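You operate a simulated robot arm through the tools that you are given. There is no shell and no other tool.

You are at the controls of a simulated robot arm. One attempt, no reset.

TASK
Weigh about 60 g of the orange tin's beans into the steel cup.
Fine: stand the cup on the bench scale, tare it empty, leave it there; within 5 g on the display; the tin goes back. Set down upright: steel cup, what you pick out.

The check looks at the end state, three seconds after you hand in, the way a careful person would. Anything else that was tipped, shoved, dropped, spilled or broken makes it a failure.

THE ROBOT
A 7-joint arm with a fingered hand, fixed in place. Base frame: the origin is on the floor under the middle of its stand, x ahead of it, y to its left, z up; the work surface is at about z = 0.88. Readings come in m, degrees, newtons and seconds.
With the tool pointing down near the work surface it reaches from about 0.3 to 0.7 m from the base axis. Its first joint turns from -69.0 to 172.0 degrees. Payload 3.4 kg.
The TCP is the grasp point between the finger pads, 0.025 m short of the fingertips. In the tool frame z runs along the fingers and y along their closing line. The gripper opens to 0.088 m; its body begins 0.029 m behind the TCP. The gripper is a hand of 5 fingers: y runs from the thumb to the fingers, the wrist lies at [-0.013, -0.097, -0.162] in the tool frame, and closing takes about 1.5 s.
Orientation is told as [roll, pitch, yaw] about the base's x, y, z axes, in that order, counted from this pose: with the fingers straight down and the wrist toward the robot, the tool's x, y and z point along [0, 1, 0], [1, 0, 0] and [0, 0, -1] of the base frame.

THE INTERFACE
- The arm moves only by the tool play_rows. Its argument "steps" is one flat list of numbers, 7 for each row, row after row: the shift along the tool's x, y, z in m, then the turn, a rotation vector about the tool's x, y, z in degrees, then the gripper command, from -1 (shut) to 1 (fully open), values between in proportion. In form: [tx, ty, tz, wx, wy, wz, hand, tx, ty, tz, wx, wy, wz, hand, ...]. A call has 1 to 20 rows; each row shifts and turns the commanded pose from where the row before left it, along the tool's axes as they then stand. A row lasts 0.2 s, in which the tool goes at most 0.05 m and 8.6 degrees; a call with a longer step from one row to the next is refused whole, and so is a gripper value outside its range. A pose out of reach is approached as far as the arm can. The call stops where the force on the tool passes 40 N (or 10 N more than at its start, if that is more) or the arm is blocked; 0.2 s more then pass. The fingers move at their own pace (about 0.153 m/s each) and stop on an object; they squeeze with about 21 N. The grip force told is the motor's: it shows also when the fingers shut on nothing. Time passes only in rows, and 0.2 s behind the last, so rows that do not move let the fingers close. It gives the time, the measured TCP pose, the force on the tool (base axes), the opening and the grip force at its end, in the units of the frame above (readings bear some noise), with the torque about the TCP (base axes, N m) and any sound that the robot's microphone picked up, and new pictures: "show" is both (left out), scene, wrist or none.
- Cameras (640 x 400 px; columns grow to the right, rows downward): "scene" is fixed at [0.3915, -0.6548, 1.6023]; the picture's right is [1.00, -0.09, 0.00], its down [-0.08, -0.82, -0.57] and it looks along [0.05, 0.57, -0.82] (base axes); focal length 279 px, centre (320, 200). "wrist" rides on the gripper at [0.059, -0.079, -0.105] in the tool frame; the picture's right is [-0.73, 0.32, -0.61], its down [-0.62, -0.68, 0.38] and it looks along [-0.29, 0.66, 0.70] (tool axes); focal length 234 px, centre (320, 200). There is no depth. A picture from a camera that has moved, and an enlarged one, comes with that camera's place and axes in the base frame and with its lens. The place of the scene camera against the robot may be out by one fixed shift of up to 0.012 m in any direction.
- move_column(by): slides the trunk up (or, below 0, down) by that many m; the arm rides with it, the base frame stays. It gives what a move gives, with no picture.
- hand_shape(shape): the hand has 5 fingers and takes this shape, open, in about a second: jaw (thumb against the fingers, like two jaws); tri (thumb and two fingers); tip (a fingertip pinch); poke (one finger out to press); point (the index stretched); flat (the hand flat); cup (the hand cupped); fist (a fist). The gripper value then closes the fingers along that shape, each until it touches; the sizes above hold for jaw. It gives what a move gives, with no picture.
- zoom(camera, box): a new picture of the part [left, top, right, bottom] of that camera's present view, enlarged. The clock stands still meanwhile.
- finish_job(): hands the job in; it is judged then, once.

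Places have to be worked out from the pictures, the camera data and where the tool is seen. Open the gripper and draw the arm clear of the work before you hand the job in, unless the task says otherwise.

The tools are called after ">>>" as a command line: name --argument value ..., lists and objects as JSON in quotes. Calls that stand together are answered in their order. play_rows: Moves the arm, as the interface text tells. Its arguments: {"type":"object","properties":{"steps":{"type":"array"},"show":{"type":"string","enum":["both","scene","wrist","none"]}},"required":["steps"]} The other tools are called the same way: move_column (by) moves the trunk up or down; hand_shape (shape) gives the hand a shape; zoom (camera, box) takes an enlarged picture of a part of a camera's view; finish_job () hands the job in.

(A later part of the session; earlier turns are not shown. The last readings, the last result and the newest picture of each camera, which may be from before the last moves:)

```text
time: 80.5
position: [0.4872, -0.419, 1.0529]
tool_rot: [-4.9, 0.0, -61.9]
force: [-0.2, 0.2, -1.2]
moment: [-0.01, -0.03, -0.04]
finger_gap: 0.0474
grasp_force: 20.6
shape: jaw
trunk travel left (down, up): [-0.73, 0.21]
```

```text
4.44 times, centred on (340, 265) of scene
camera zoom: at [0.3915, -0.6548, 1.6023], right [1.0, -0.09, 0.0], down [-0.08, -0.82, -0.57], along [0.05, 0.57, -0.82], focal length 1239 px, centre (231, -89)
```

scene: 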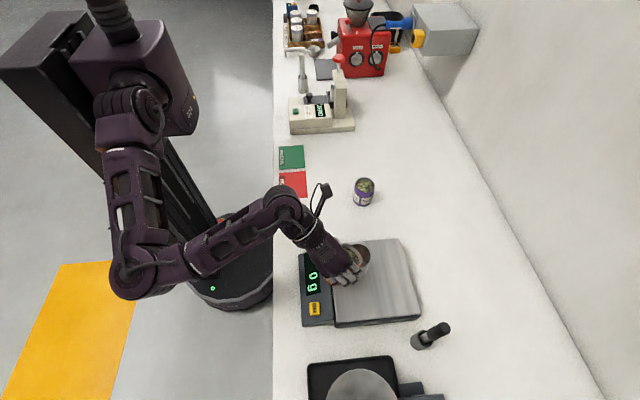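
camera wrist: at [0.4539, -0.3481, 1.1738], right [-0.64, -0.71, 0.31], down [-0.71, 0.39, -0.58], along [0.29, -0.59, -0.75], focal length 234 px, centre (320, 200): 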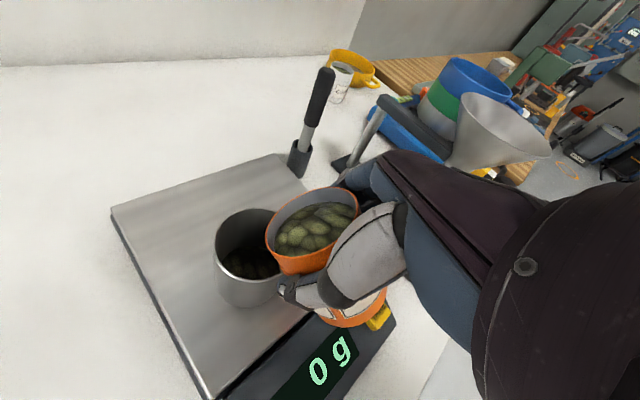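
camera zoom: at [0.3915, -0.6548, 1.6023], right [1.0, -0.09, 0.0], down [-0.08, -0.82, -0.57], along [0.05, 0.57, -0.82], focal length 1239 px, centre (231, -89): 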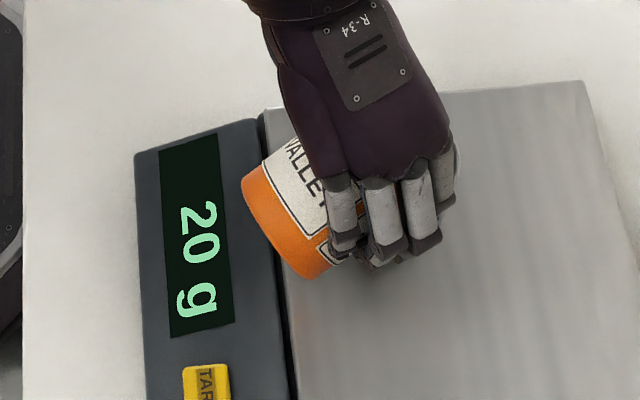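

20 g at about 75°. I go on at 3° per step, raising slightly to keep the lip clear of the cup rim.

>>> play_rows --steps '[0.0018, 0, -0.0013, 0, -3, 0, -0.6, 0, 0, 0, 0, 0, 0, -0.6, 0, 0, 0, 0, 0, 0, -0.6, 0, 0, 0, 0, 0, 0, -0.6]' --show "none"

>>> zoom --camera "wrist" --box '[180, 170, 400, 390]'

```text
time: 81.5
position: [0.4885, -0.4178, 1.0545]
tool_rot: [-7.9, 0.0, -61.9]
force: [0.2, 0.0, -2.2]
moment: [0.03, -0.03, -0.02]
finger_gap: 0.0473
grasp_force: 21.2
shape: jaw
trunk travel left (down, up): [-0.73, 0.21]
```

```text
1.82 times, centred on (290, 280) of wrist
camera zoom: at [0.5162, -0.3145, 1.1516], right [-0.41, -0.58, 0.7], down [-0.91, 0.28, -0.29], along [-0.03, -0.76, -0.65], focal length 426 px, centre (374, 54)
```

zoom: 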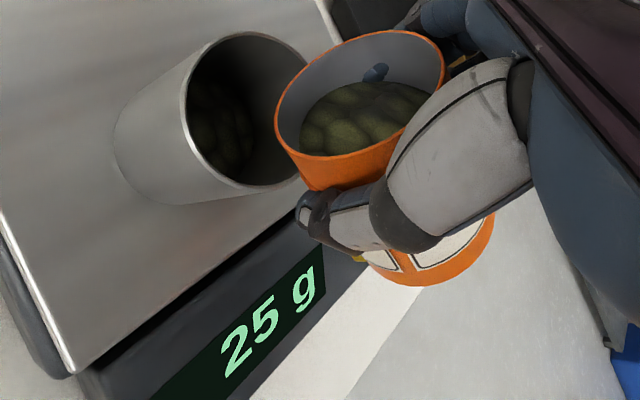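

>>> play_rows --steps '[0.0018, 0, -0.0013, 0, -3, 0, -0.6, 0, 0, 0, 0, 0, 0, -0.6, 0, 0, 0, 0, 0, 0, -0.6, 0, 0, 0, 0, 0, 0, -0.6]' --show "none"

>>> zoom --camera "wrist" --box '[180, 170, 400, 390]'

>>> zoom --camera "scene" --box '[290, 220, 390, 310]'

```text
time: 82.5
position: [0.491, -0.4177, 1.0556]
tool_rot: [-11.0, 0.0, -61.8]
force: [1.1, -0.2, -0.1]
moment: [0.02, -0.04, 0.01]
finger_gap: 0.0474
grasp_force: 20.9
shape: jaw
trunk travel left (down, up): [-0.73, 0.21]
```

```text
1.82 times, centred on (290, 280) of wrist
camera zoom: at [0.5224, -0.3115, 1.1485], right [-0.37, -0.57, 0.73], down [-0.93, 0.28, -0.26], along [-0.06, -0.78, -0.63], focal length 426 px, centre (374, 54)
```

zoom: 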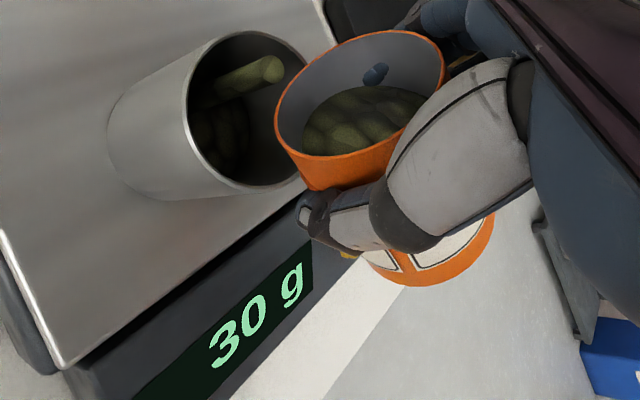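

```text
4.44 times, centred on (340, 265) of scene
camera zoom: at [0.3915, -0.6548, 1.6023], right [1.0, -0.09, 0.0], down [-0.08, -0.82, -0.57], along [0.05, 0.57, -0.82], focal length 1239 px, centre (231, -89)
```

zoom: 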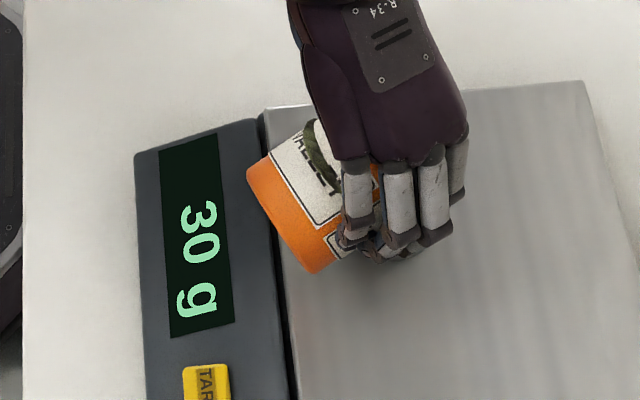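

30 g, and a bean stream is visible inside the cup. There's also a green shape near the tin label in the scene view, which I'll look at now.

>>> zoom --camera "scene" --box '[340, 235, 380, 285]'

>>> zoom --camera "wrist" --box '[230, 170, 350, 290]'

```text
8.00 times, centred on (360, 260) of scene
camera zoom: at [0.3915, -0.6548, 1.6023], right [1.0, -0.09, 0.0], down [-0.08, -0.82, -0.57], along [0.05, 0.57, -0.82], focal length 2230 px, centre (0, -280)
```

zoom: 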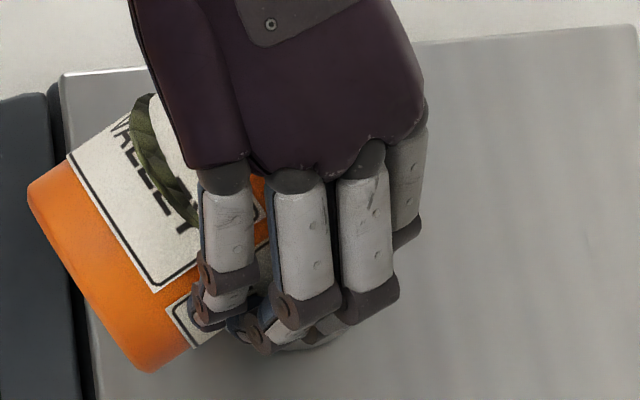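

```text
3.33 times, centred on (290, 230) of wrist
camera zoom: at [0.5224, -0.3115, 1.1485], right [-0.37, -0.57, 0.73], down [-0.93, 0.28, -0.26], along [-0.06, -0.78, -0.63], focal length 781 px, centre (420, 100)
```

zoom: 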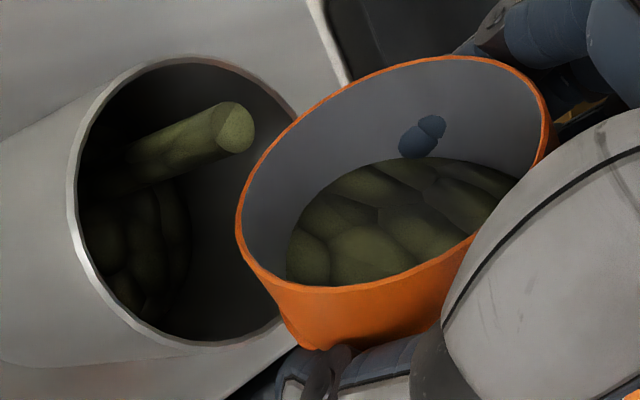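

The stream falls inside the mouth but about 10 mm towards the finger side. I shift 7 mm towards the thumb side to centre it and let the flow settle, reading the display.

>>> play_rows --steps '[0, -0.0035, 0, 0, 0, 0, -0.6, 0, -0.0035, 0, 0, 0, 0, -0.6, 0, 0, 0, 0, 0, 0, -0.6, 0, 0, 0, 0, 0, 0, -0.6]' --show "none"

>>> zoom --camera "wrist" --box '[180, 170, 400, 390]'

>>> zoom --camera "scene" --box '[290, 220, 390, 310]'

```text
time: 83.5
position: [0.4879, -0.412, 1.0572]
tool_rot: [-10.9, -0.1, -61.9]
force: [-1.1, 0.6, -1.5]
moment: [0.02, -0.02, 0.0]
finger_gap: 0.0474
grasp_force: 21.3
shape: jaw
trunk travel left (down, up): [-0.73, 0.21]
```

```text
1.82 times, centred on (290, 280) of wrist
camera zoom: at [0.5192, -0.3057, 1.1485], right [-0.37, -0.57, 0.73], down [-0.93, 0.28, -0.26], along [-0.06, -0.78, -0.63], focal length 426 px, centre (374, 54)
```

zoom: 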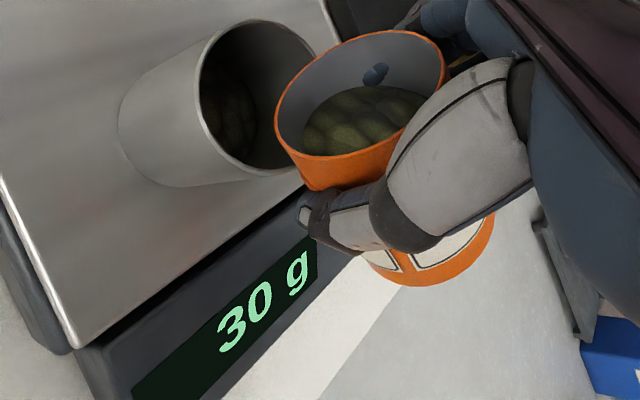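

```text
4.44 times, centred on (340, 265) of scene
camera zoom: at [0.3915, -0.6548, 1.6023], right [1.0, -0.09, 0.0], down [-0.08, -0.82, -0.57], along [0.05, 0.57, -0.82], focal length 1239 px, centre (231, -89)
```

zoom: 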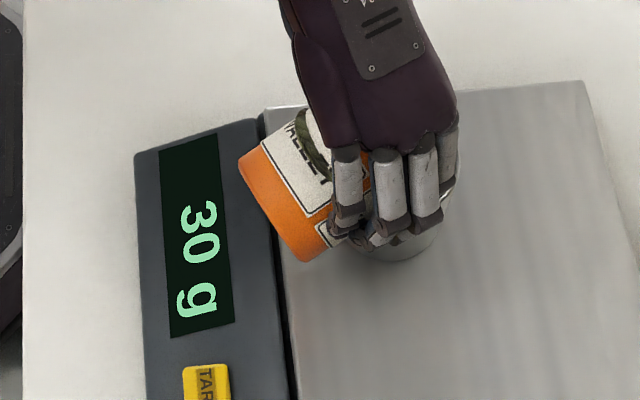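

Flow has stopped at 30 g, and the lip is now centred over the mouth. I tilt another 3°.

>>> play_rows --steps '[0, 0, -0.001, 0, -3, 0, -0.6, 0, 0, 0, 0, 0, 0, -0.6, 0, 0, 0, 0, 0, 0, -0.6, 0, 0, 0, 0, 0, 0, -0.6, 0, 0, 0, 0, 0, 0, -0.6]' --show "none"

>>> zoom --camera "wrist" --box '[180, 170, 400, 390]'

```text
time: 84.7
position: [0.487, -0.4115, 1.0571]
tool_rot: [-14.0, 0.0, -62.0]
force: [-0.4, 0.8, -1.8]
moment: [0.0, -0.05, 0.01]
finger_gap: 0.0476
grasp_force: 21.1
shape: jaw
trunk travel left (down, up): [-0.73, 0.21]
```

```text
1.82 times, centred on (290, 280) of wrist
camera zoom: at [0.523, -0.3035, 1.1458], right [-0.34, -0.55, 0.76], down [-0.94, 0.27, -0.22], along [-0.09, -0.79, -0.61], focal length 426 px, centre (374, 54)
```

zoom: 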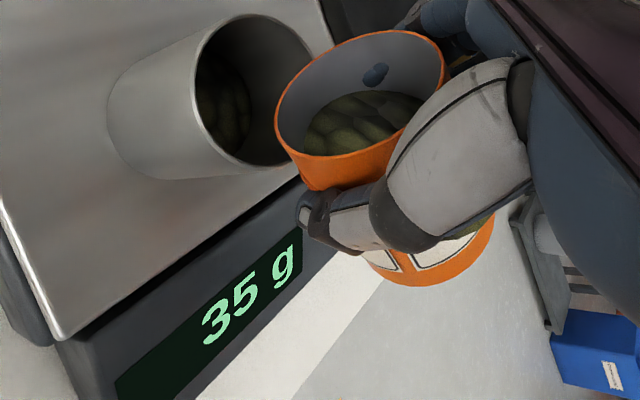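

35 g. Another 3°.

>>> play_rows --steps '[0.0008, 0, -0.0008, 0, -3, 0, -0.6, 0, 0, 0, 0, 0, 0, -0.6, 0, 0, 0, 0, 0, 0, -0.6, 0, 0, 0, 0, 0, 0, -0.6, 0, 0, 0, 0, 0, 0, -0.6]' --show "none"

>>> zoom --camera "wrist" --box '[180, 170, 400, 390]'

>>> zoom --camera "scene" --box '[290, 220, 390, 310]'

```text
time: 85.9
position: [0.4879, -0.4114, 1.057]
tool_rot: [-17.0, 0.0, -61.9]
force: [0.0, -0.1, -1.7]
moment: [0.03, -0.01, 0.0]
finger_gap: 0.0473
grasp_force: 20.5
shape: jaw
trunk travel left (down, up): [-0.73, 0.21]
```

```text
1.82 times, centred on (290, 280) of wrist
camera zoom: at [0.5278, -0.301, 1.142], right [-0.3, -0.53, 0.79], down [-0.95, 0.27, -0.18], along [-0.11, -0.81, -0.58], focal length 426 px, centre (374, 54)
```

zoom: 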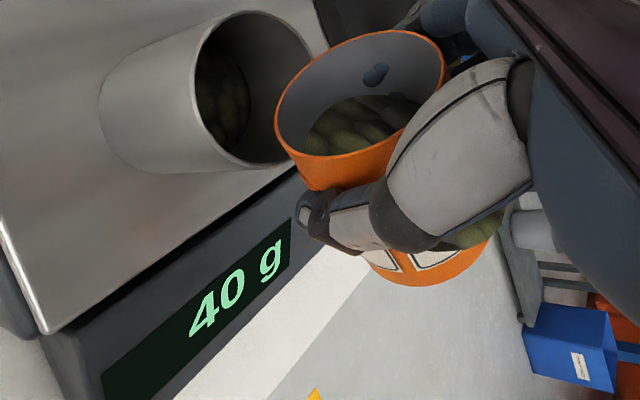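

```text
4.44 times, centred on (340, 265) of scene
camera zoom: at [0.3915, -0.6548, 1.6023], right [1.0, -0.09, 0.0], down [-0.08, -0.82, -0.57], along [0.05, 0.57, -0.82], focal length 1239 px, centre (231, -89)
```

zoom: 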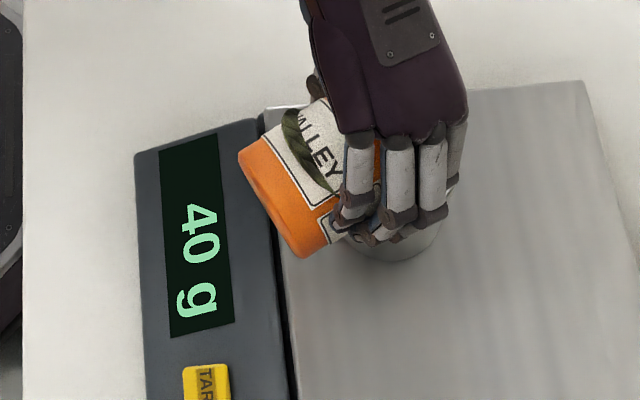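

40 g at about 87°. Another 3°.

>>> play_rows --steps '[0.0012, 0, -0.001, 0, -3, 0, -0.6, 0, 0, 0, 0, 0, 0, -0.6, 0, 0, 0, 0, 0, 0, -0.6, 0, 0, 0, 0, 0, 0, -0.6, 0, 0, 0, 0, 0, 0, -0.6]' --show "none"

>>> zoom --camera "wrist" --box '[180, 170, 400, 390]'

```text
time: 87.1
position: [0.4919, -0.4109, 1.0576]
tool_rot: [-19.9, 0.1, -61.8]
force: [-0.3, -0.1, -0.9]
moment: [0.0, -0.02, -0.01]
finger_gap: 0.0473
grasp_force: 21.1
shape: jaw
trunk travel left (down, up): [-0.73, 0.21]
```

```text
1.82 times, centred on (290, 280) of wrist
camera zoom: at [0.5347, -0.299, 1.1371], right [-0.27, -0.51, 0.82], down [-0.95, 0.26, -0.15], along [-0.14, -0.82, -0.56], focal length 426 px, centre (374, 54)
```

zoom: 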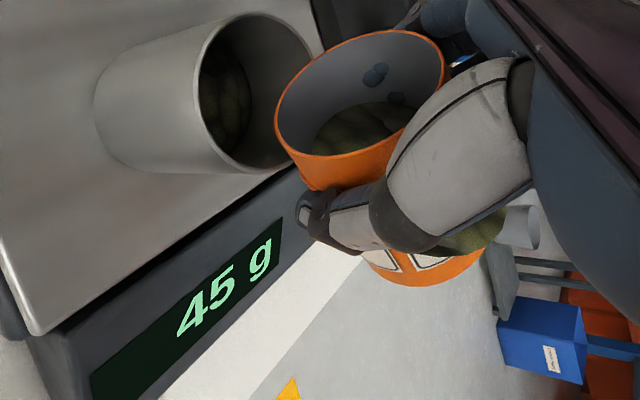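

45 g. Another 3°, with forward compensation.

>>> play_rows --steps '[0.0016, 0, -0.0012, 0, -3, 0, -0.6, 0, 0, 0, 0, 0, 0, -0.6, 0, 0, 0, 0, 0, 0, -0.6, 0, 0, 0, 0, 0, 0, -0.6, 0, 0, 0, 0, 0, 0, -0.6]' --show "none"

>>> zoom --camera "wrist" --box '[180, 170, 400, 390]'

>>> zoom --camera "scene" --box '[290, 220, 390, 310]'

```text
time: 88.3
position: [0.5, -0.4137, 1.0521]
tool_rot: [-22.8, 0.2, -61.7]
force: [-0.2, 0.1, -0.9]
moment: [-0.03, -0.03, 0.02]
finger_gap: 0.047
grasp_force: 20.6
shape: jaw
out of reach, approached as far as the arm can: row 1
trunk travel left (down, up): [-0.73, 0.21]
```

```text
1.82 times, centred on (290, 280) of wrist
camera zoom: at [0.5463, -0.2994, 1.1277], right [-0.23, -0.49, 0.84], down [-0.96, 0.26, -0.11], along [-0.16, -0.83, -0.53], focal length 426 px, centre (374, 54)
```

zoom: 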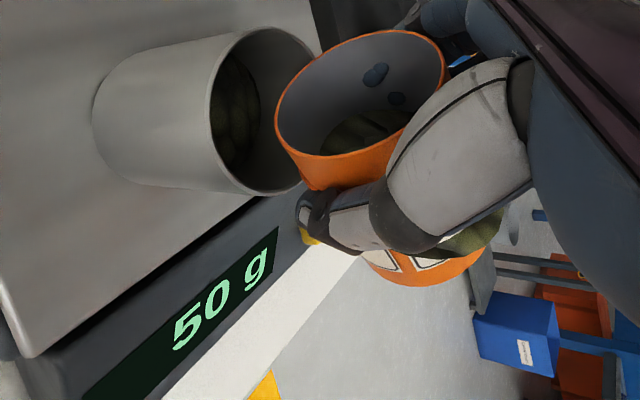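

```text
4.44 times, centred on (340, 265) of scene
camera zoom: at [0.3915, -0.6548, 1.6023], right [1.0, -0.09, 0.0], down [-0.08, -0.82, -0.57], along [0.05, 0.57, -0.82], focal length 1239 px, centre (231, -89)
```

zoom: 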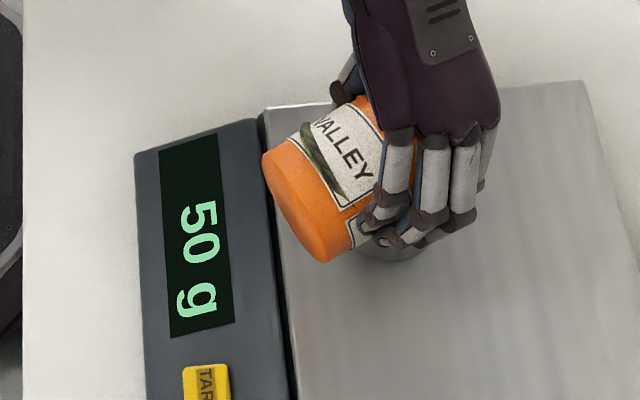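

50 g, but the arm hit its reach limit and drifted slightly; the lip is still centred over the cup. I tilt back 12°, then raise the trunk and lower the arm by the same amount to gain more range.

>>> play_rows --steps '[-0.0025, 0, 0.0008, 0, 4, 0, -0.6, -0.0025, 0, 0.0007, 0, 4, 0, -0.6, -0.0025, 0, 0.0006, 0, 4, 0, -0.6, 0, 0, 0, 0, 0, 0, -0.6, 0, 0, 0, 0, 0, 0, -0.6]'

>>> zoom --camera "wrist" --box '[180, 170, 400, 390]'

```text
time: 89.5
position: [0.4925, -0.4166, 1.0523]
tool_rot: [-11.0, 0.0, -61.9]
force: [0.0, 0.3, -1.5]
moment: [0.0, 0.0, 0.01]
finger_gap: 0.0475
grasp_force: 20.7
shape: jaw
trunk travel left (down, up): [-0.73, 0.21]
camera wrist: at [0.5244, -0.3109, 1.1457], right [-0.37, -0.57, 0.73], down [-0.93, 0.28, -0.26], along [-0.06, -0.78, -0.63], focal length 234 px, centre (320, 200)
```

scene: 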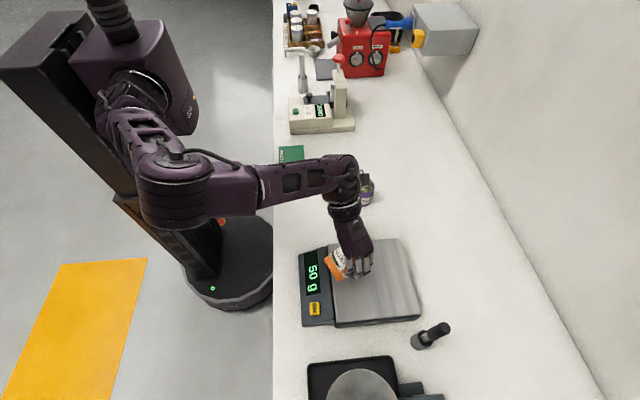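
wrist: 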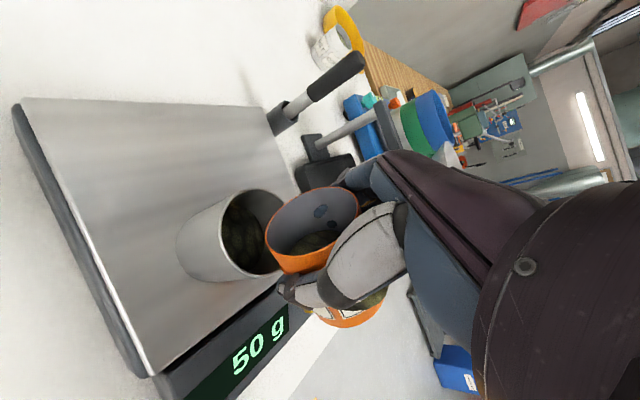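

```text
1.82 times, centred on (290, 280) of wrist
camera zoom: at [0.5244, -0.3109, 1.1457], right [-0.37, -0.57, 0.73], down [-0.93, 0.28, -0.26], along [-0.06, -0.78, -0.63], focal length 426 px, centre (374, 54)
```

zoom: 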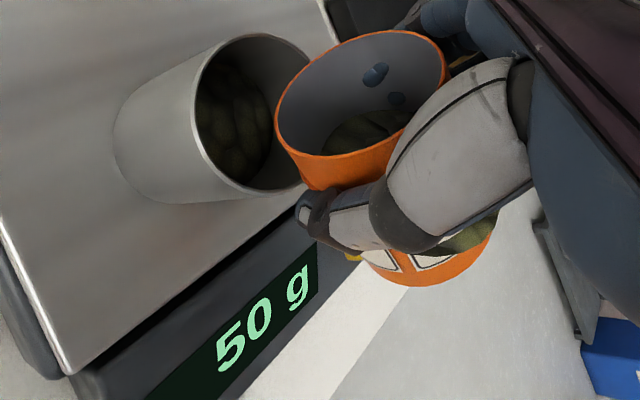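

Steady at 50 g. Now trunk up 6 cm, then the arm down 5.6 cm to the same spot, for a better wrist angle.

>>> move_column --by 0.06

>>> play_rows --steps '[0.0027, 0, 0.0137, 0, 0, 0, -0.6, 0.0027, 0, 0.0137, 0, 0, 0, -0.6, 0.0027, 0, 0.0137, 0, 0, 0, -0.6, 0.0027, 0, 0.0137, 0, 0, 0, -0.6, 0, 0, 0, 0, 0, 0, -0.6]'

>>> zoom --camera "wrist" --box '[180, 170, 400, 390]'

```text
time: 90.5
position: [0.4932, -0.417, 1.1121]
tool_rot: [-11.1, -0.1, -61.9]
force: [-0.8, -0.2, -1.7]
moment: [0.01, 0.01, 0.02]
finger_gap: 0.0472
grasp_force: 21.0
shape: jaw
trunk travel left (down, up): [-0.79, 0.15]
```

```text
time: 91.7
position: [0.4918, -0.4168, 1.0572]
tool_rot: [-11.0, 0.0, -61.9]
force: [-0.8, -0.2, -1.2]
moment: [0.01, -0.04, 0.01]
finger_gap: 0.0472
grasp_force: 20.9
shape: jaw
trunk travel left (down, up): [-0.79, 0.15]
camera wrist: at [0.5244, -0.311, 1.1497], right [-0.37, -0.57, 0.73], down [-0.93, 0.28, -0.26], along [-0.06, -0.78, -0.63], focal length 234 px, centre (320, 200)
```

scene: 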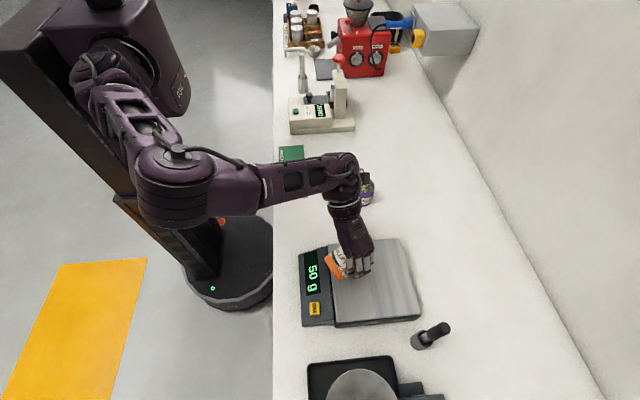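
wrist: 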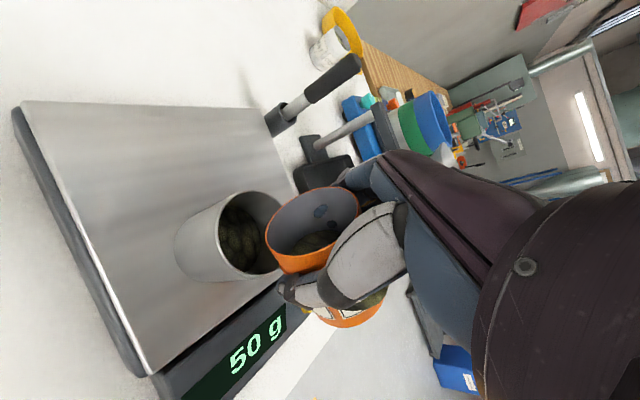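

```text
1.82 times, centred on (290, 280) of wrist
camera zoom: at [0.5244, -0.311, 1.1497], right [-0.37, -0.57, 0.73], down [-0.93, 0.28, -0.26], along [-0.06, -0.78, -0.63], focal length 426 px, centre (374, 54)
```

zoom: 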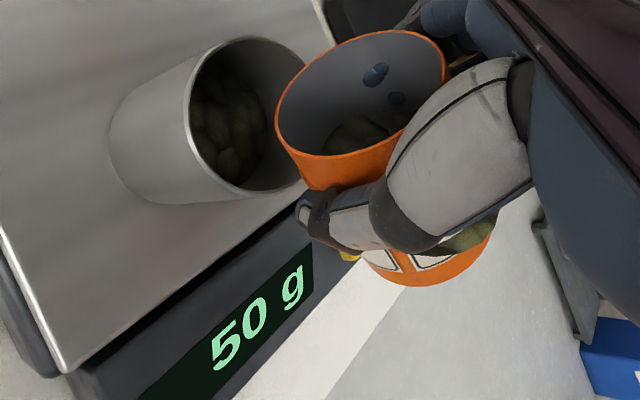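

The same spot is reached with the trunk higher. I tilt forward again to 90° while shifting the stream a little towards the cup centre.

>>> play_rows --steps '[0, -0.003, -0.0003, 0, -3, 0, -0.6, 0.0008, -0.003, -0.0005, 0, -3, 0, -0.6, 0.0012, 0, -0.0008, 0, -3, 0, -0.6, 0, 0, 0, 0, 0, 0, -0.6, 0, 0, 0, 0, 0, 0, -0.6]' --show "none"

>>> zoom --camera "wrist" --box '[180, 170, 400, 390]'

```text
time: 92.9
position: [0.492, -0.4108, 1.0583]
tool_rot: [-20.0, 0.0, -61.9]
force: [-0.4, 0.4, -1.6]
moment: [0.01, 0.0, 0.0]
finger_gap: 0.0473
grasp_force: 20.9
shape: jaw
trunk travel left (down, up): [-0.79, 0.15]
```

```text
1.82 times, centred on (290, 280) of wrist
camera zoom: at [0.5357, -0.2982, 1.1372], right [-0.27, -0.51, 0.82], down [-0.95, 0.26, -0.15], along [-0.14, -0.82, -0.55], focal length 426 px, centre (374, 54)
```

zoom: 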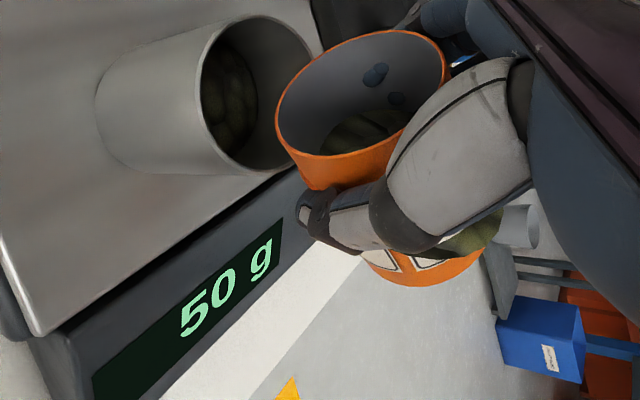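

Tracking is exact now. I go on in 2° steps.

>>> play_rows --steps '[0.0008, 0, -0.0008, 0, -2, 0, -0.6, 0.0008, 0, -0.0008, 0, -1.5, 0, -0.6, 0, 0, 0, 0, 0, 0, -0.6, 0, 0, 0, 0, 0, 0, -0.6, 0, 0, 0, 0, 0, 0, -0.6]' --show "none"

>>> zoom --camera "wrist" --box '[180, 170, 400, 390]'

```text
time: 94.1
position: [0.4946, -0.4099, 1.058]
tool_rot: [-23.4, 0.1, -62.0]
force: [0.2, -1.0, -1.5]
moment: [0.0, -0.03, 0.03]
finger_gap: 0.0472
grasp_force: 20.8
shape: jaw
trunk travel left (down, up): [-0.79, 0.15]
```

```text
1.82 times, centred on (290, 280) of wrist
camera zoom: at [0.5418, -0.2947, 1.1324], right [-0.22, -0.48, 0.85], down [-0.96, 0.26, -0.1], along [-0.17, -0.84, -0.52], focal length 426 px, centre (374, 54)
```

zoom: 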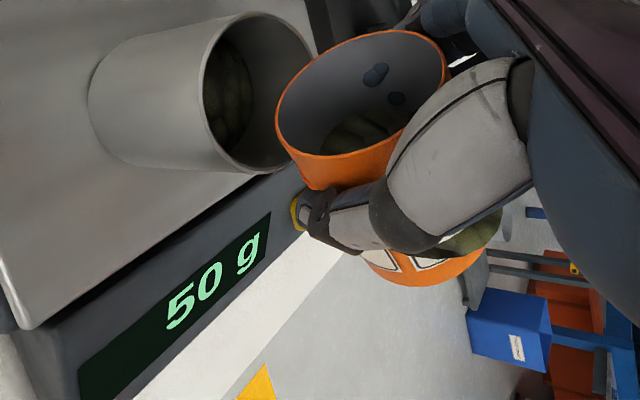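

>>> play_rows --steps '[0.0014, 0, -0.001, 0, -2.5, 0, -0.6, 0, 0, 0, 0, 0, 0, -0.6, 0, 0, 0, 0, 0, 0, -0.6, 0, 0, 0, 0, 0, 0, -0.6, 0, 0, 0, 0, 0, 0, -0.6]' --show "none"

>>> zoom --camera "wrist" --box '[180, 170, 400, 390]'

>>> zoom --camera "scene" --box '[290, 220, 390, 310]'

```text
time: 95.3
position: [0.4958, -0.4092, 1.0583]
tool_rot: [-26.0, 0.0, -61.8]
force: [0.3, 1.0, -1.3]
moment: [-0.02, -0.02, 0.02]
finger_gap: 0.0473
grasp_force: 21.2
shape: jaw
trunk travel left (down, up): [-0.79, 0.15]
```

```text
1.82 times, centred on (290, 280) of wrist
camera zoom: at [0.5458, -0.2927, 1.1287], right [-0.19, -0.47, 0.86], down [-0.96, 0.26, -0.07], along [-0.19, -0.85, -0.5], focal length 426 px, centre (374, 54)
```

zoom: 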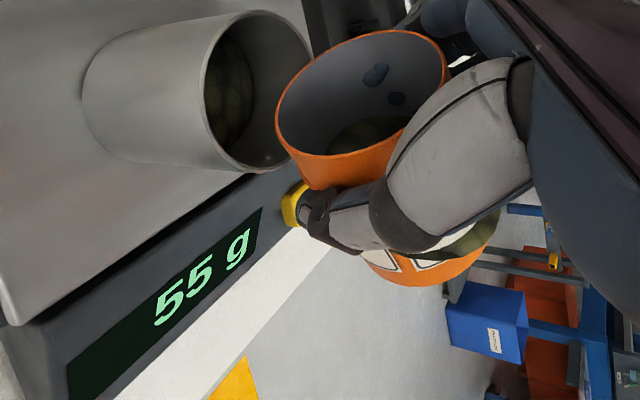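

```text
4.44 times, centred on (340, 265) of scene
camera zoom: at [0.3915, -0.6548, 1.6023], right [1.0, -0.09, 0.0], down [-0.08, -0.82, -0.57], along [0.05, 0.57, -0.82], focal length 1239 px, centre (231, -89)
```

zoom: 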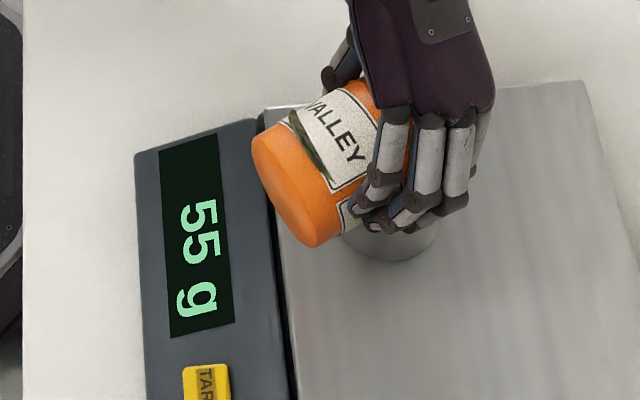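

55 g. One more 2.5° step should bring about 60 g.

>>> play_rows --steps '[0.0014, 0, -0.0011, 0, -2.5, 0, -0.6, 0, 0, 0, 0, 0, 0, -0.6, 0, 0, 0, 0, 0, 0, -0.6, 0, 0, 0, 0, 0, 0, -0.6, 0, 0, 0, 0, 0, 0, -0.6]' --show "none"

>>> zoom --camera "wrist" --box '[180, 170, 400, 390]'

```text
time: 96.5
position: [0.4979, -0.4074, 1.0598]
tool_rot: [-28.5, 0.0, -61.9]
force: [-0.1, 0.3, -0.4]
moment: [-0.02, -0.03, 0.01]
finger_gap: 0.0472
grasp_force: 20.4
shape: jaw
trunk travel left (down, up): [-0.79, 0.15]
```

```text
1.82 times, centred on (290, 280) of wrist
camera zoom: at [0.5501, -0.2906, 1.1249], right [-0.15, -0.45, 0.88], down [-0.97, 0.26, -0.04], along [-0.21, -0.86, -0.47], focal length 426 px, centre (374, 54)
```

zoom: 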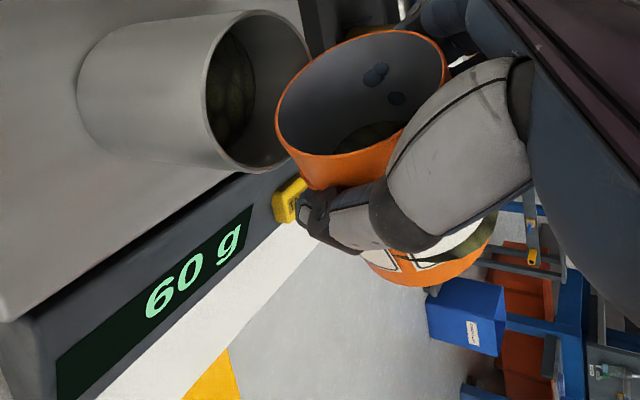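

60 g. I tilt back at once, keeping the lip over the cup while rising slightly.

>>> play_rows --steps '[-0.0035, 0, -0.001, 0, 5, 0, -0.6, -0.0037, 0, -0.0014, 0, 5, 0, -0.6, -0.0037, 0, -0.0016, 0, 5, 0, -0.6, -0.0035, 0, -0.002, 0, 5, 0, -0.6, 0, 0, 0, 0, 0, 0, -0.6]'

>>> zoom --camera "wrist" --box '[180, 170, 400, 390]'

```text
time: 97.7
position: [0.487, -0.413, 1.0714]
tool_rot: [-8.6, 0.1, -61.8]
force: [-0.2, -0.5, -1.1]
moment: [-0.03, -0.02, -0.02]
finger_gap: 0.0468
grasp_force: 20.8
shape: jaw
trunk travel left (down, up): [-0.79, 0.15]
camera wrist: at [0.5151, -0.3088, 1.1669], right [-0.4, -0.58, 0.71], down [-0.91, 0.28, -0.29], along [-0.03, -0.76, -0.65], focal length 234 px, centre (320, 200)
```

scene: 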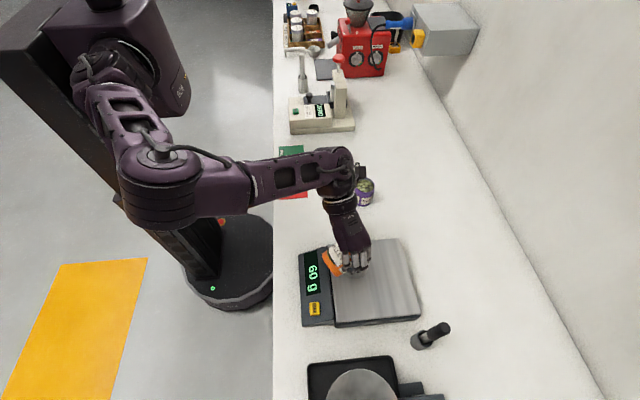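
wrist: 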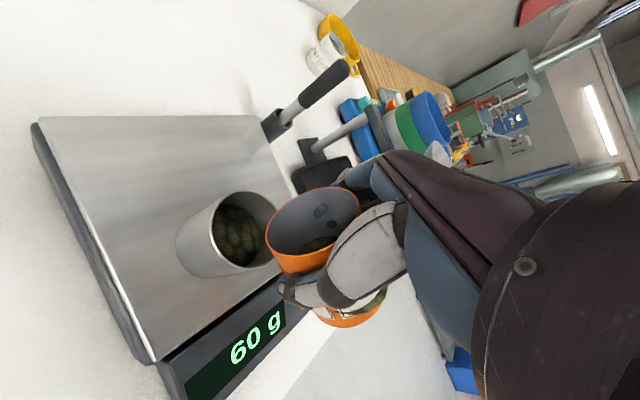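

```text
1.82 times, centred on (290, 280) of wrist
camera zoom: at [0.5151, -0.3088, 1.1669], right [-0.4, -0.58, 0.71], down [-0.91, 0.28, -0.29], along [-0.03, -0.76, -0.65], focal length 426 px, centre (374, 54)
```

zoom: 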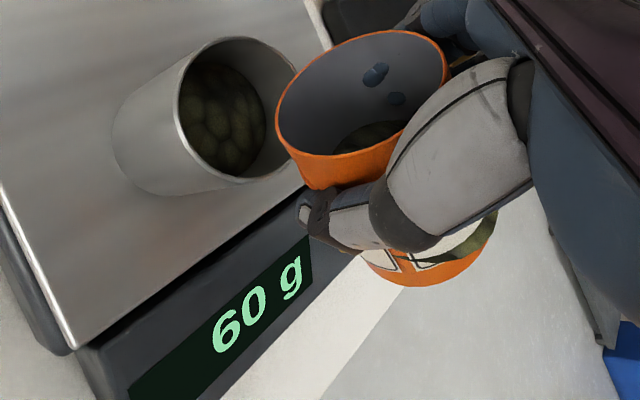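

Steady at 60 g. I raise the tin clear of the cup and draw back a little, then bring it upright in the air.

>>> play_rows --steps '[-0.0021, 0, -0.0138, 0, 0, 0, -0.6, -0.0081, 0, -0.0129, 0, 0, 0, -0.6, -0.0081, 0, -0.0129, 0, 0, 0, -0.6, 0, 0, 0, 0, 6, 0, -0.6, 0, 0, 0, 0, 6, 0, -0.6, 0, 0, 0, 0, 6, 0, -0.6, 0, 0, 0, 0, 6, 0, -0.6, 0, 0, 0, 0, 0, 0, -0.6]'

```text
time: 99.5
position: [0.4755, -0.4189, 1.1124]
tool_rot: [15.6, 0.0, -61.9]
force: [-0.9, -0.4, -1.5]
moment: [-0.01, 0.01, 0.02]
finger_gap: 0.0469
grasp_force: 20.9
shape: jaw
trunk travel left (down, up): [-0.79, 0.15]
camera wrist: at [0.4643, -0.3357, 1.2303], right [-0.61, -0.69, 0.39], down [-0.76, 0.37, -0.54], along [0.23, -0.62, -0.75], focal length 234 px, centre (320, 200)
```

scene: 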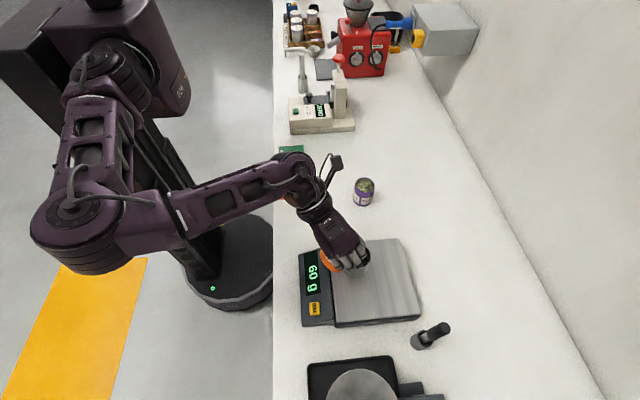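
wrist: 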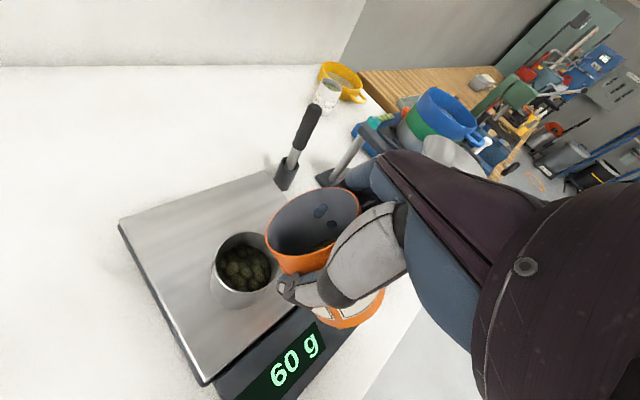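

Going well and still 60 g. I finish bringing the tin upright.

>>> play_rows --steps '[0, 0, 0, 0, 7, 0, -0.6, 0, 0, 0, 0, 7, 0, -0.6, 0, 0, 0, 0, 7, 0, -0.6, 0, 0, 0, 0, 7, 0, -0.6, 0, 0, 0, 0, 7, 0, -0.6, 0, 0, 0, 0, 7, 0, -0.6, 0, 0, 0, 0, 7, 0, -0.6, 0, 0, 0, 0, 5.4, 0, -0.6, 0, 0, 0, 0, 0, 0, -0.6]'

>>> zoom --camera "scene" --box '[280, 190, 440, 330]'

```text
time: 101.5
position: [0.4685, -0.4266, 1.1242]
tool_rot: [68.4, -0.1, -62.1]
force: [-0.2, 0.1, -2.2]
moment: [0.01, 0.01, -0.01]
finger_gap: 0.0469
grasp_force: 21.3
shape: jaw
out of reach, approached as far as the arm can: row 7, 8
trunk travel left (down, up): [-0.79, 0.15]
camera wrist: at [0.3634, -0.3929, 1.2187], right [-0.58, -0.68, -0.45], down [-0.21, 0.66, -0.72], along [0.79, -0.33, -0.52], focal length 234 px, centre (320, 200)
```

scene: 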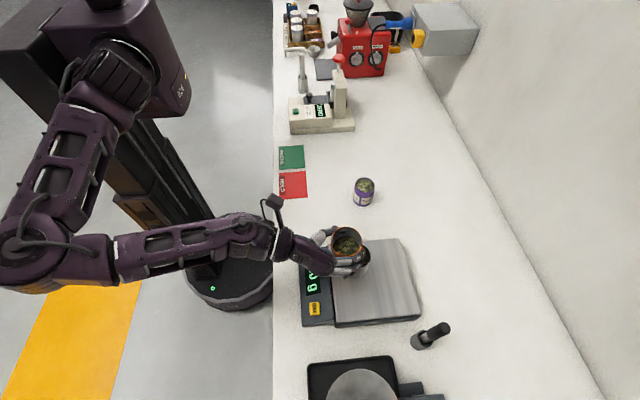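
wrist: 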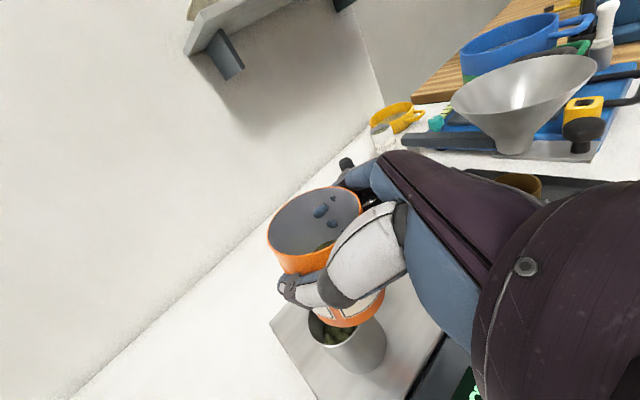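

```text
2.86 times, centred on (360, 260) of scene
camera zoom: at [0.3915, -0.6548, 1.6023], right [1.0, -0.09, 0.0], down [-0.08, -0.82, -0.57], along [0.05, 0.57, -0.82], focal length 796 px, centre (206, 29)
```

zoom: 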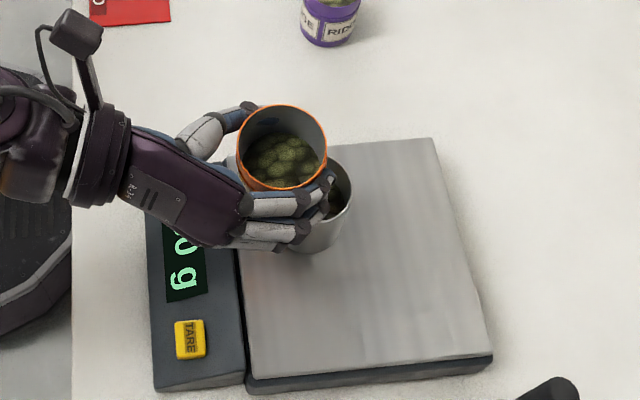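

The tin is nearly upright in the air (small reach drift, harmless here). I carry it back over its home spot and restore the grasp yaw of −75.

>>> play_rows --steps '[0.0039, -0.0147, 0.0098, 0, 0, 0, -0.6, 0.0039, -0.0147, 0.0098, 0, 0, 0, -0.6, 0.0039, -0.0147, 0.0098, 0, 0, 0, -0.6, 0.0039, -0.0147, 0.0098, 0, 0, 0, -0.6, 0.0039, -0.0147, 0.0098, 0, 0, 0, -0.6, 0.0039, -0.0147, 0.0098, 0, 0, 0, -0.6, 0.0039, -0.0147, 0.0098, 0, 0, 0, -0.6, 0.0039, -0.0147, 0.0098, 0, 0, 0, -0.6, 0.0039, -0.0147, 0.0098, 0, 0, 0, -0.6, 0.0039, -0.0147, 0.0098, 0, 0, 0, -0.6, 0, 0, 0, -4, 0.5, 1.6, -0.6, 0, 0, 0, -4, 0.5, 1.6, -0.6, 0, 0, 0, -4, 0.6, 1.6, -0.6, 0, 0, 0, 0, 0, 0, -0.6]'

```text
time: 104.5
position: [0.4415, -0.3342, 1.2058]
tool_rot: [71.3, 0.6, -74.7]
force: [-0.3, -0.6, -1.3]
moment: [0.04, 0.02, -0.02]
finger_gap: 0.0466
grasp_force: 21.0
shape: jaw
out of reach, approached as far as the arm can: row 1, 2, 3, 4, 5, 6, 7, 8, 9, 10, 11, 12, 13
trunk travel left (down, up): [-0.79, 0.15]
camera wrist: at [0.344, -0.2803, 1.2975], right [-0.7, -0.52, -0.5], down [-0.02, 0.71, -0.71], along [0.72, -0.48, -0.5], focal length 234 px, centre (320, 200)
```

scene: 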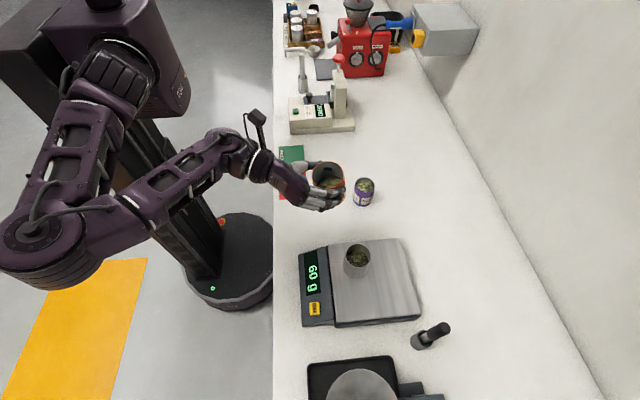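
wrist: 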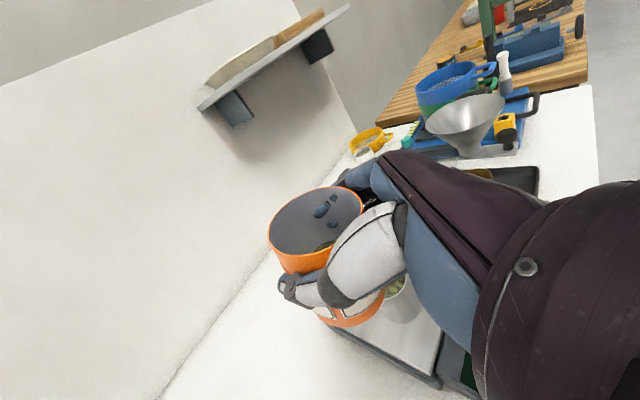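

This is the same kind of pose from which the earlier move to the tin went cleanly. I move to the staging point above its home, (0.4927, −0.2475, 1.10), and trim the orientation.

>>> play_rows --steps '[-0.011, -0.01, 0.01463, -0.19, -1.3, -0.57, -0.6, -0.011, -0.01, 0.01463, 0, 0, 0, -0.6, -0.011, -0.01, 0.01463, 0, 0, 0, -0.6, -0.011, -0.01, 0.01463, 0, 0, 0, -0.6, -0.011, -0.01, 0.01463, 0, 0, 0, -0.6, -0.011, -0.01, 0.01463, 0, 0, 0, -0.6, -0.011, -0.01, 0.01463, 0, 0, 0, -0.6, 0, 0, 0, 0, 0, 0, -0.6]'

>>> zoom --camera "scene" --box '[280, 130, 440, 250]'

>>> zoom --camera "wrist" --box '[220, 160, 460, 400]'

```text
time: 106.3
position: [0.4285, -0.3406, 1.1795]
tool_rot: [70.1, -0.2, -74.7]
force: [0.0, 0.0, -0.5]
moment: [-0.01, 0.0, -0.02]
finger_gap: 0.0464
grasp_force: 21.1
shape: jaw
out of reach, approached as far as the arm can: row 1, 2, 3, 4, 5, 6, 7
trunk travel left (down, up): [-0.79, 0.15]
camera wrist: at [0.3324, -0.2854, 1.2724], right [-0.7, -0.53, -0.48], down [-0.04, 0.7, -0.72], along [0.71, -0.49, -0.51], focal length 234 px, centre (320, 200)
```

scene: 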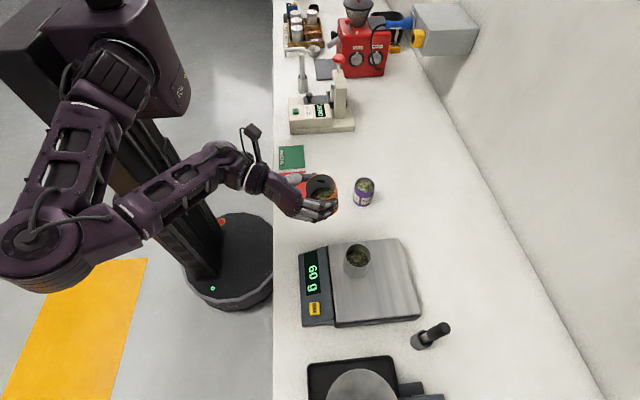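
wrist: 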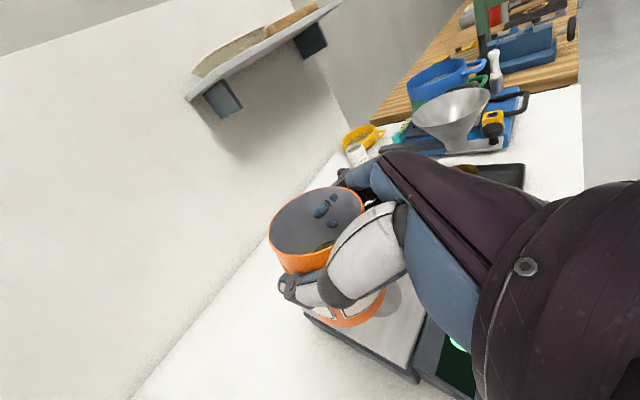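

```text
3.33 times, centred on (360, 190) of scene
camera zoom: at [0.3915, -0.6548, 1.6023], right [1.0, -0.09, 0.0], down [-0.08, -0.82, -0.57], along [0.05, 0.57, -0.82], focal length 929 px, centre (187, 233)
```

zoom: 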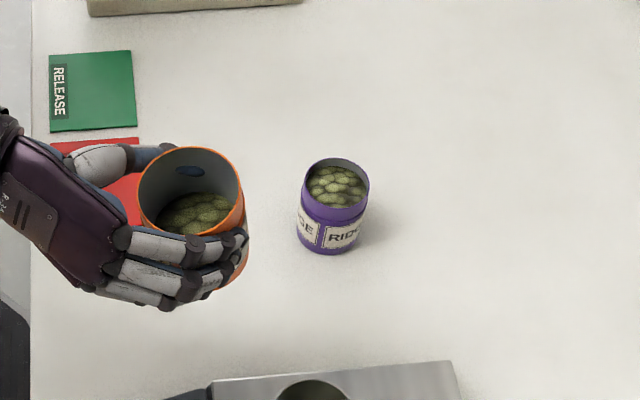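

```text
1.67 times, centred on (340, 280) of wrist
camera zoom: at [0.3324, -0.2854, 1.2724], right [-0.7, -0.53, -0.48], down [-0.04, 0.7, -0.72], along [0.71, -0.49, -0.51], focal length 390 px, centre (287, 67)
```

zoom: 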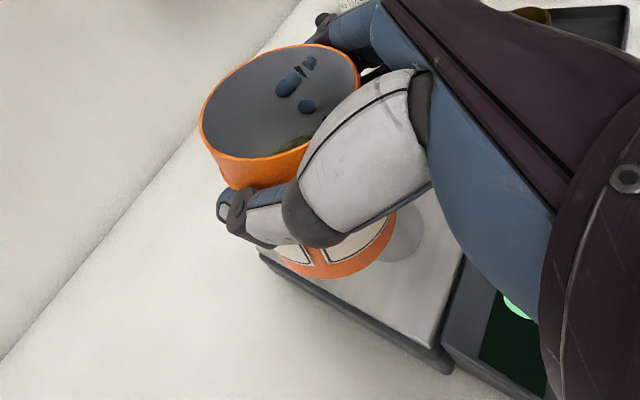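

Orientation is right and I'm back at the earlier start point. I'll repeat the move that worked before.

>>> play_rows --steps '[-0.0075, -0.0122, 0.0181, 0, 0, 0, -0.6, -0.0075, -0.0122, 0.0181, 0, 0, 0, -0.6, -0.0075, -0.0122, 0.0181, 0, 0, 0, -0.6, -0.0075, -0.0122, 0.0181, 0, 0, 0, -0.6, -0.0075, -0.0122, 0.0181, 0, 0, 0, -0.6, -0.0075, -0.0122, 0.0181, 0, 0, 0, -0.6, 0, 0, 0, 0, 0, 0, -0.6]'

>>> zoom --camera "scene" --box '[280, 130, 440, 250]'

```text
time: 107.9
position: [0.4292, -0.3401, 1.1809]
tool_rot: [70.1, -0.1, -74.7]
force: [0.2, 0.8, -1.0]
moment: [-0.03, 0.01, 0.0]
finger_gap: 0.0463
grasp_force: 20.6
shape: jaw
out of reach, approached as far as the arm can: row 1, 2, 3, 4, 5, 6
trunk travel left (down, up): [-0.79, 0.15]
camera wrist: at [0.3326, -0.2852, 1.2728], right [-0.7, -0.53, -0.48], down [-0.04, 0.7, -0.72], along [0.71, -0.49, -0.51], focal length 234 px, centre (320, 200)
```

scene: 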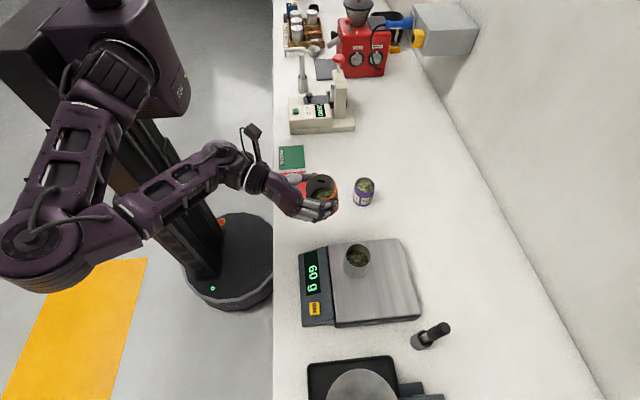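
wrist: 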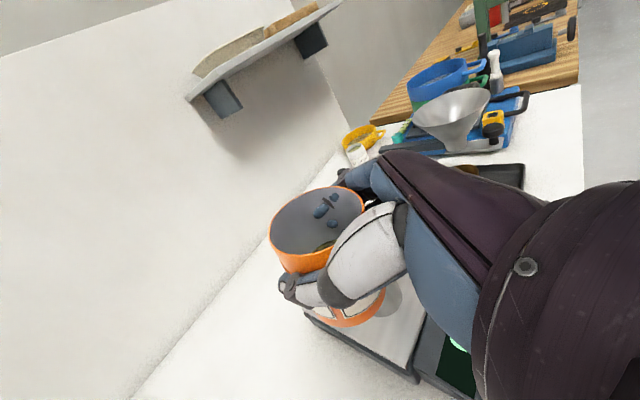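

```text
3.33 times, centred on (360, 190) of scene
camera zoom: at [0.3915, -0.6548, 1.6023], right [1.0, -0.09, 0.0], down [-0.08, -0.82, -0.57], along [0.05, 0.57, -0.82], focal length 929 px, centre (187, 233)
```

zoom: 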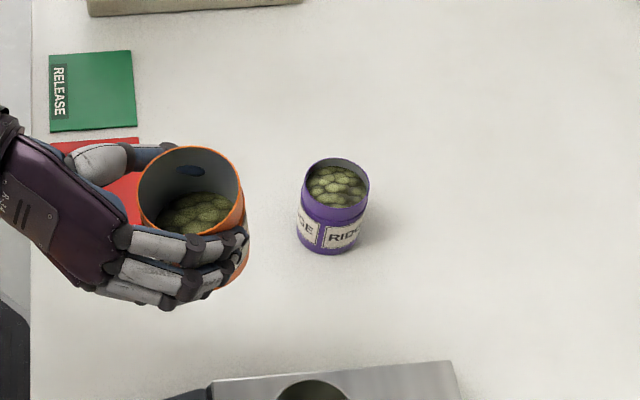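

The arm is stuck at a joint limit in an elbow-out posture. I'll step back to the exact earlier start pose and repeat the same larger-step move, which swung the elbow in last time.

>>> play_rows --steps '[0.0056, 0.0095, 0.0007, 0, 0, 0, -0.6, 0, 0, 0, 0, 0, 0, -0.6, -0.0104, -0.0164, 0.0215, 0, 0, 0, -0.6, -0.0104, -0.0164, 0.0215, 0, 0, 0, -0.6, -0.0104, -0.0164, 0.0215, 0, 0, 0, -0.6, -0.0104, -0.0164, 0.0215, 0, 0, 0, -0.6, -0.0104, -0.0164, 0.0215, 0, 0, 0, -0.6, 0, 0, 0, 0, 0, 0, -0.6]' --show "scene"

```text
time: 109.7
position: [0.4335, -0.3423, 1.1826]
tool_rot: [70.1, 0.0, -74.6]
force: [-0.8, -0.5, -1.5]
moment: [-0.03, -0.01, 0.01]
finger_gap: 0.046
grasp_force: 21.3
shape: jaw
out of reach, approached as far as the arm can: row 3, 4, 5, 6, 7
trunk travel left (down, up): [-0.79, 0.15]
```

scene: 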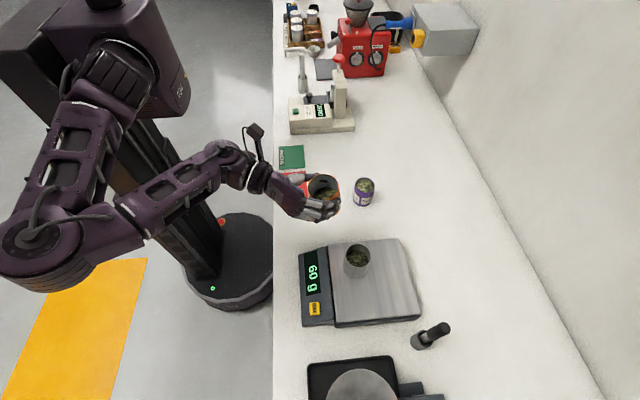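

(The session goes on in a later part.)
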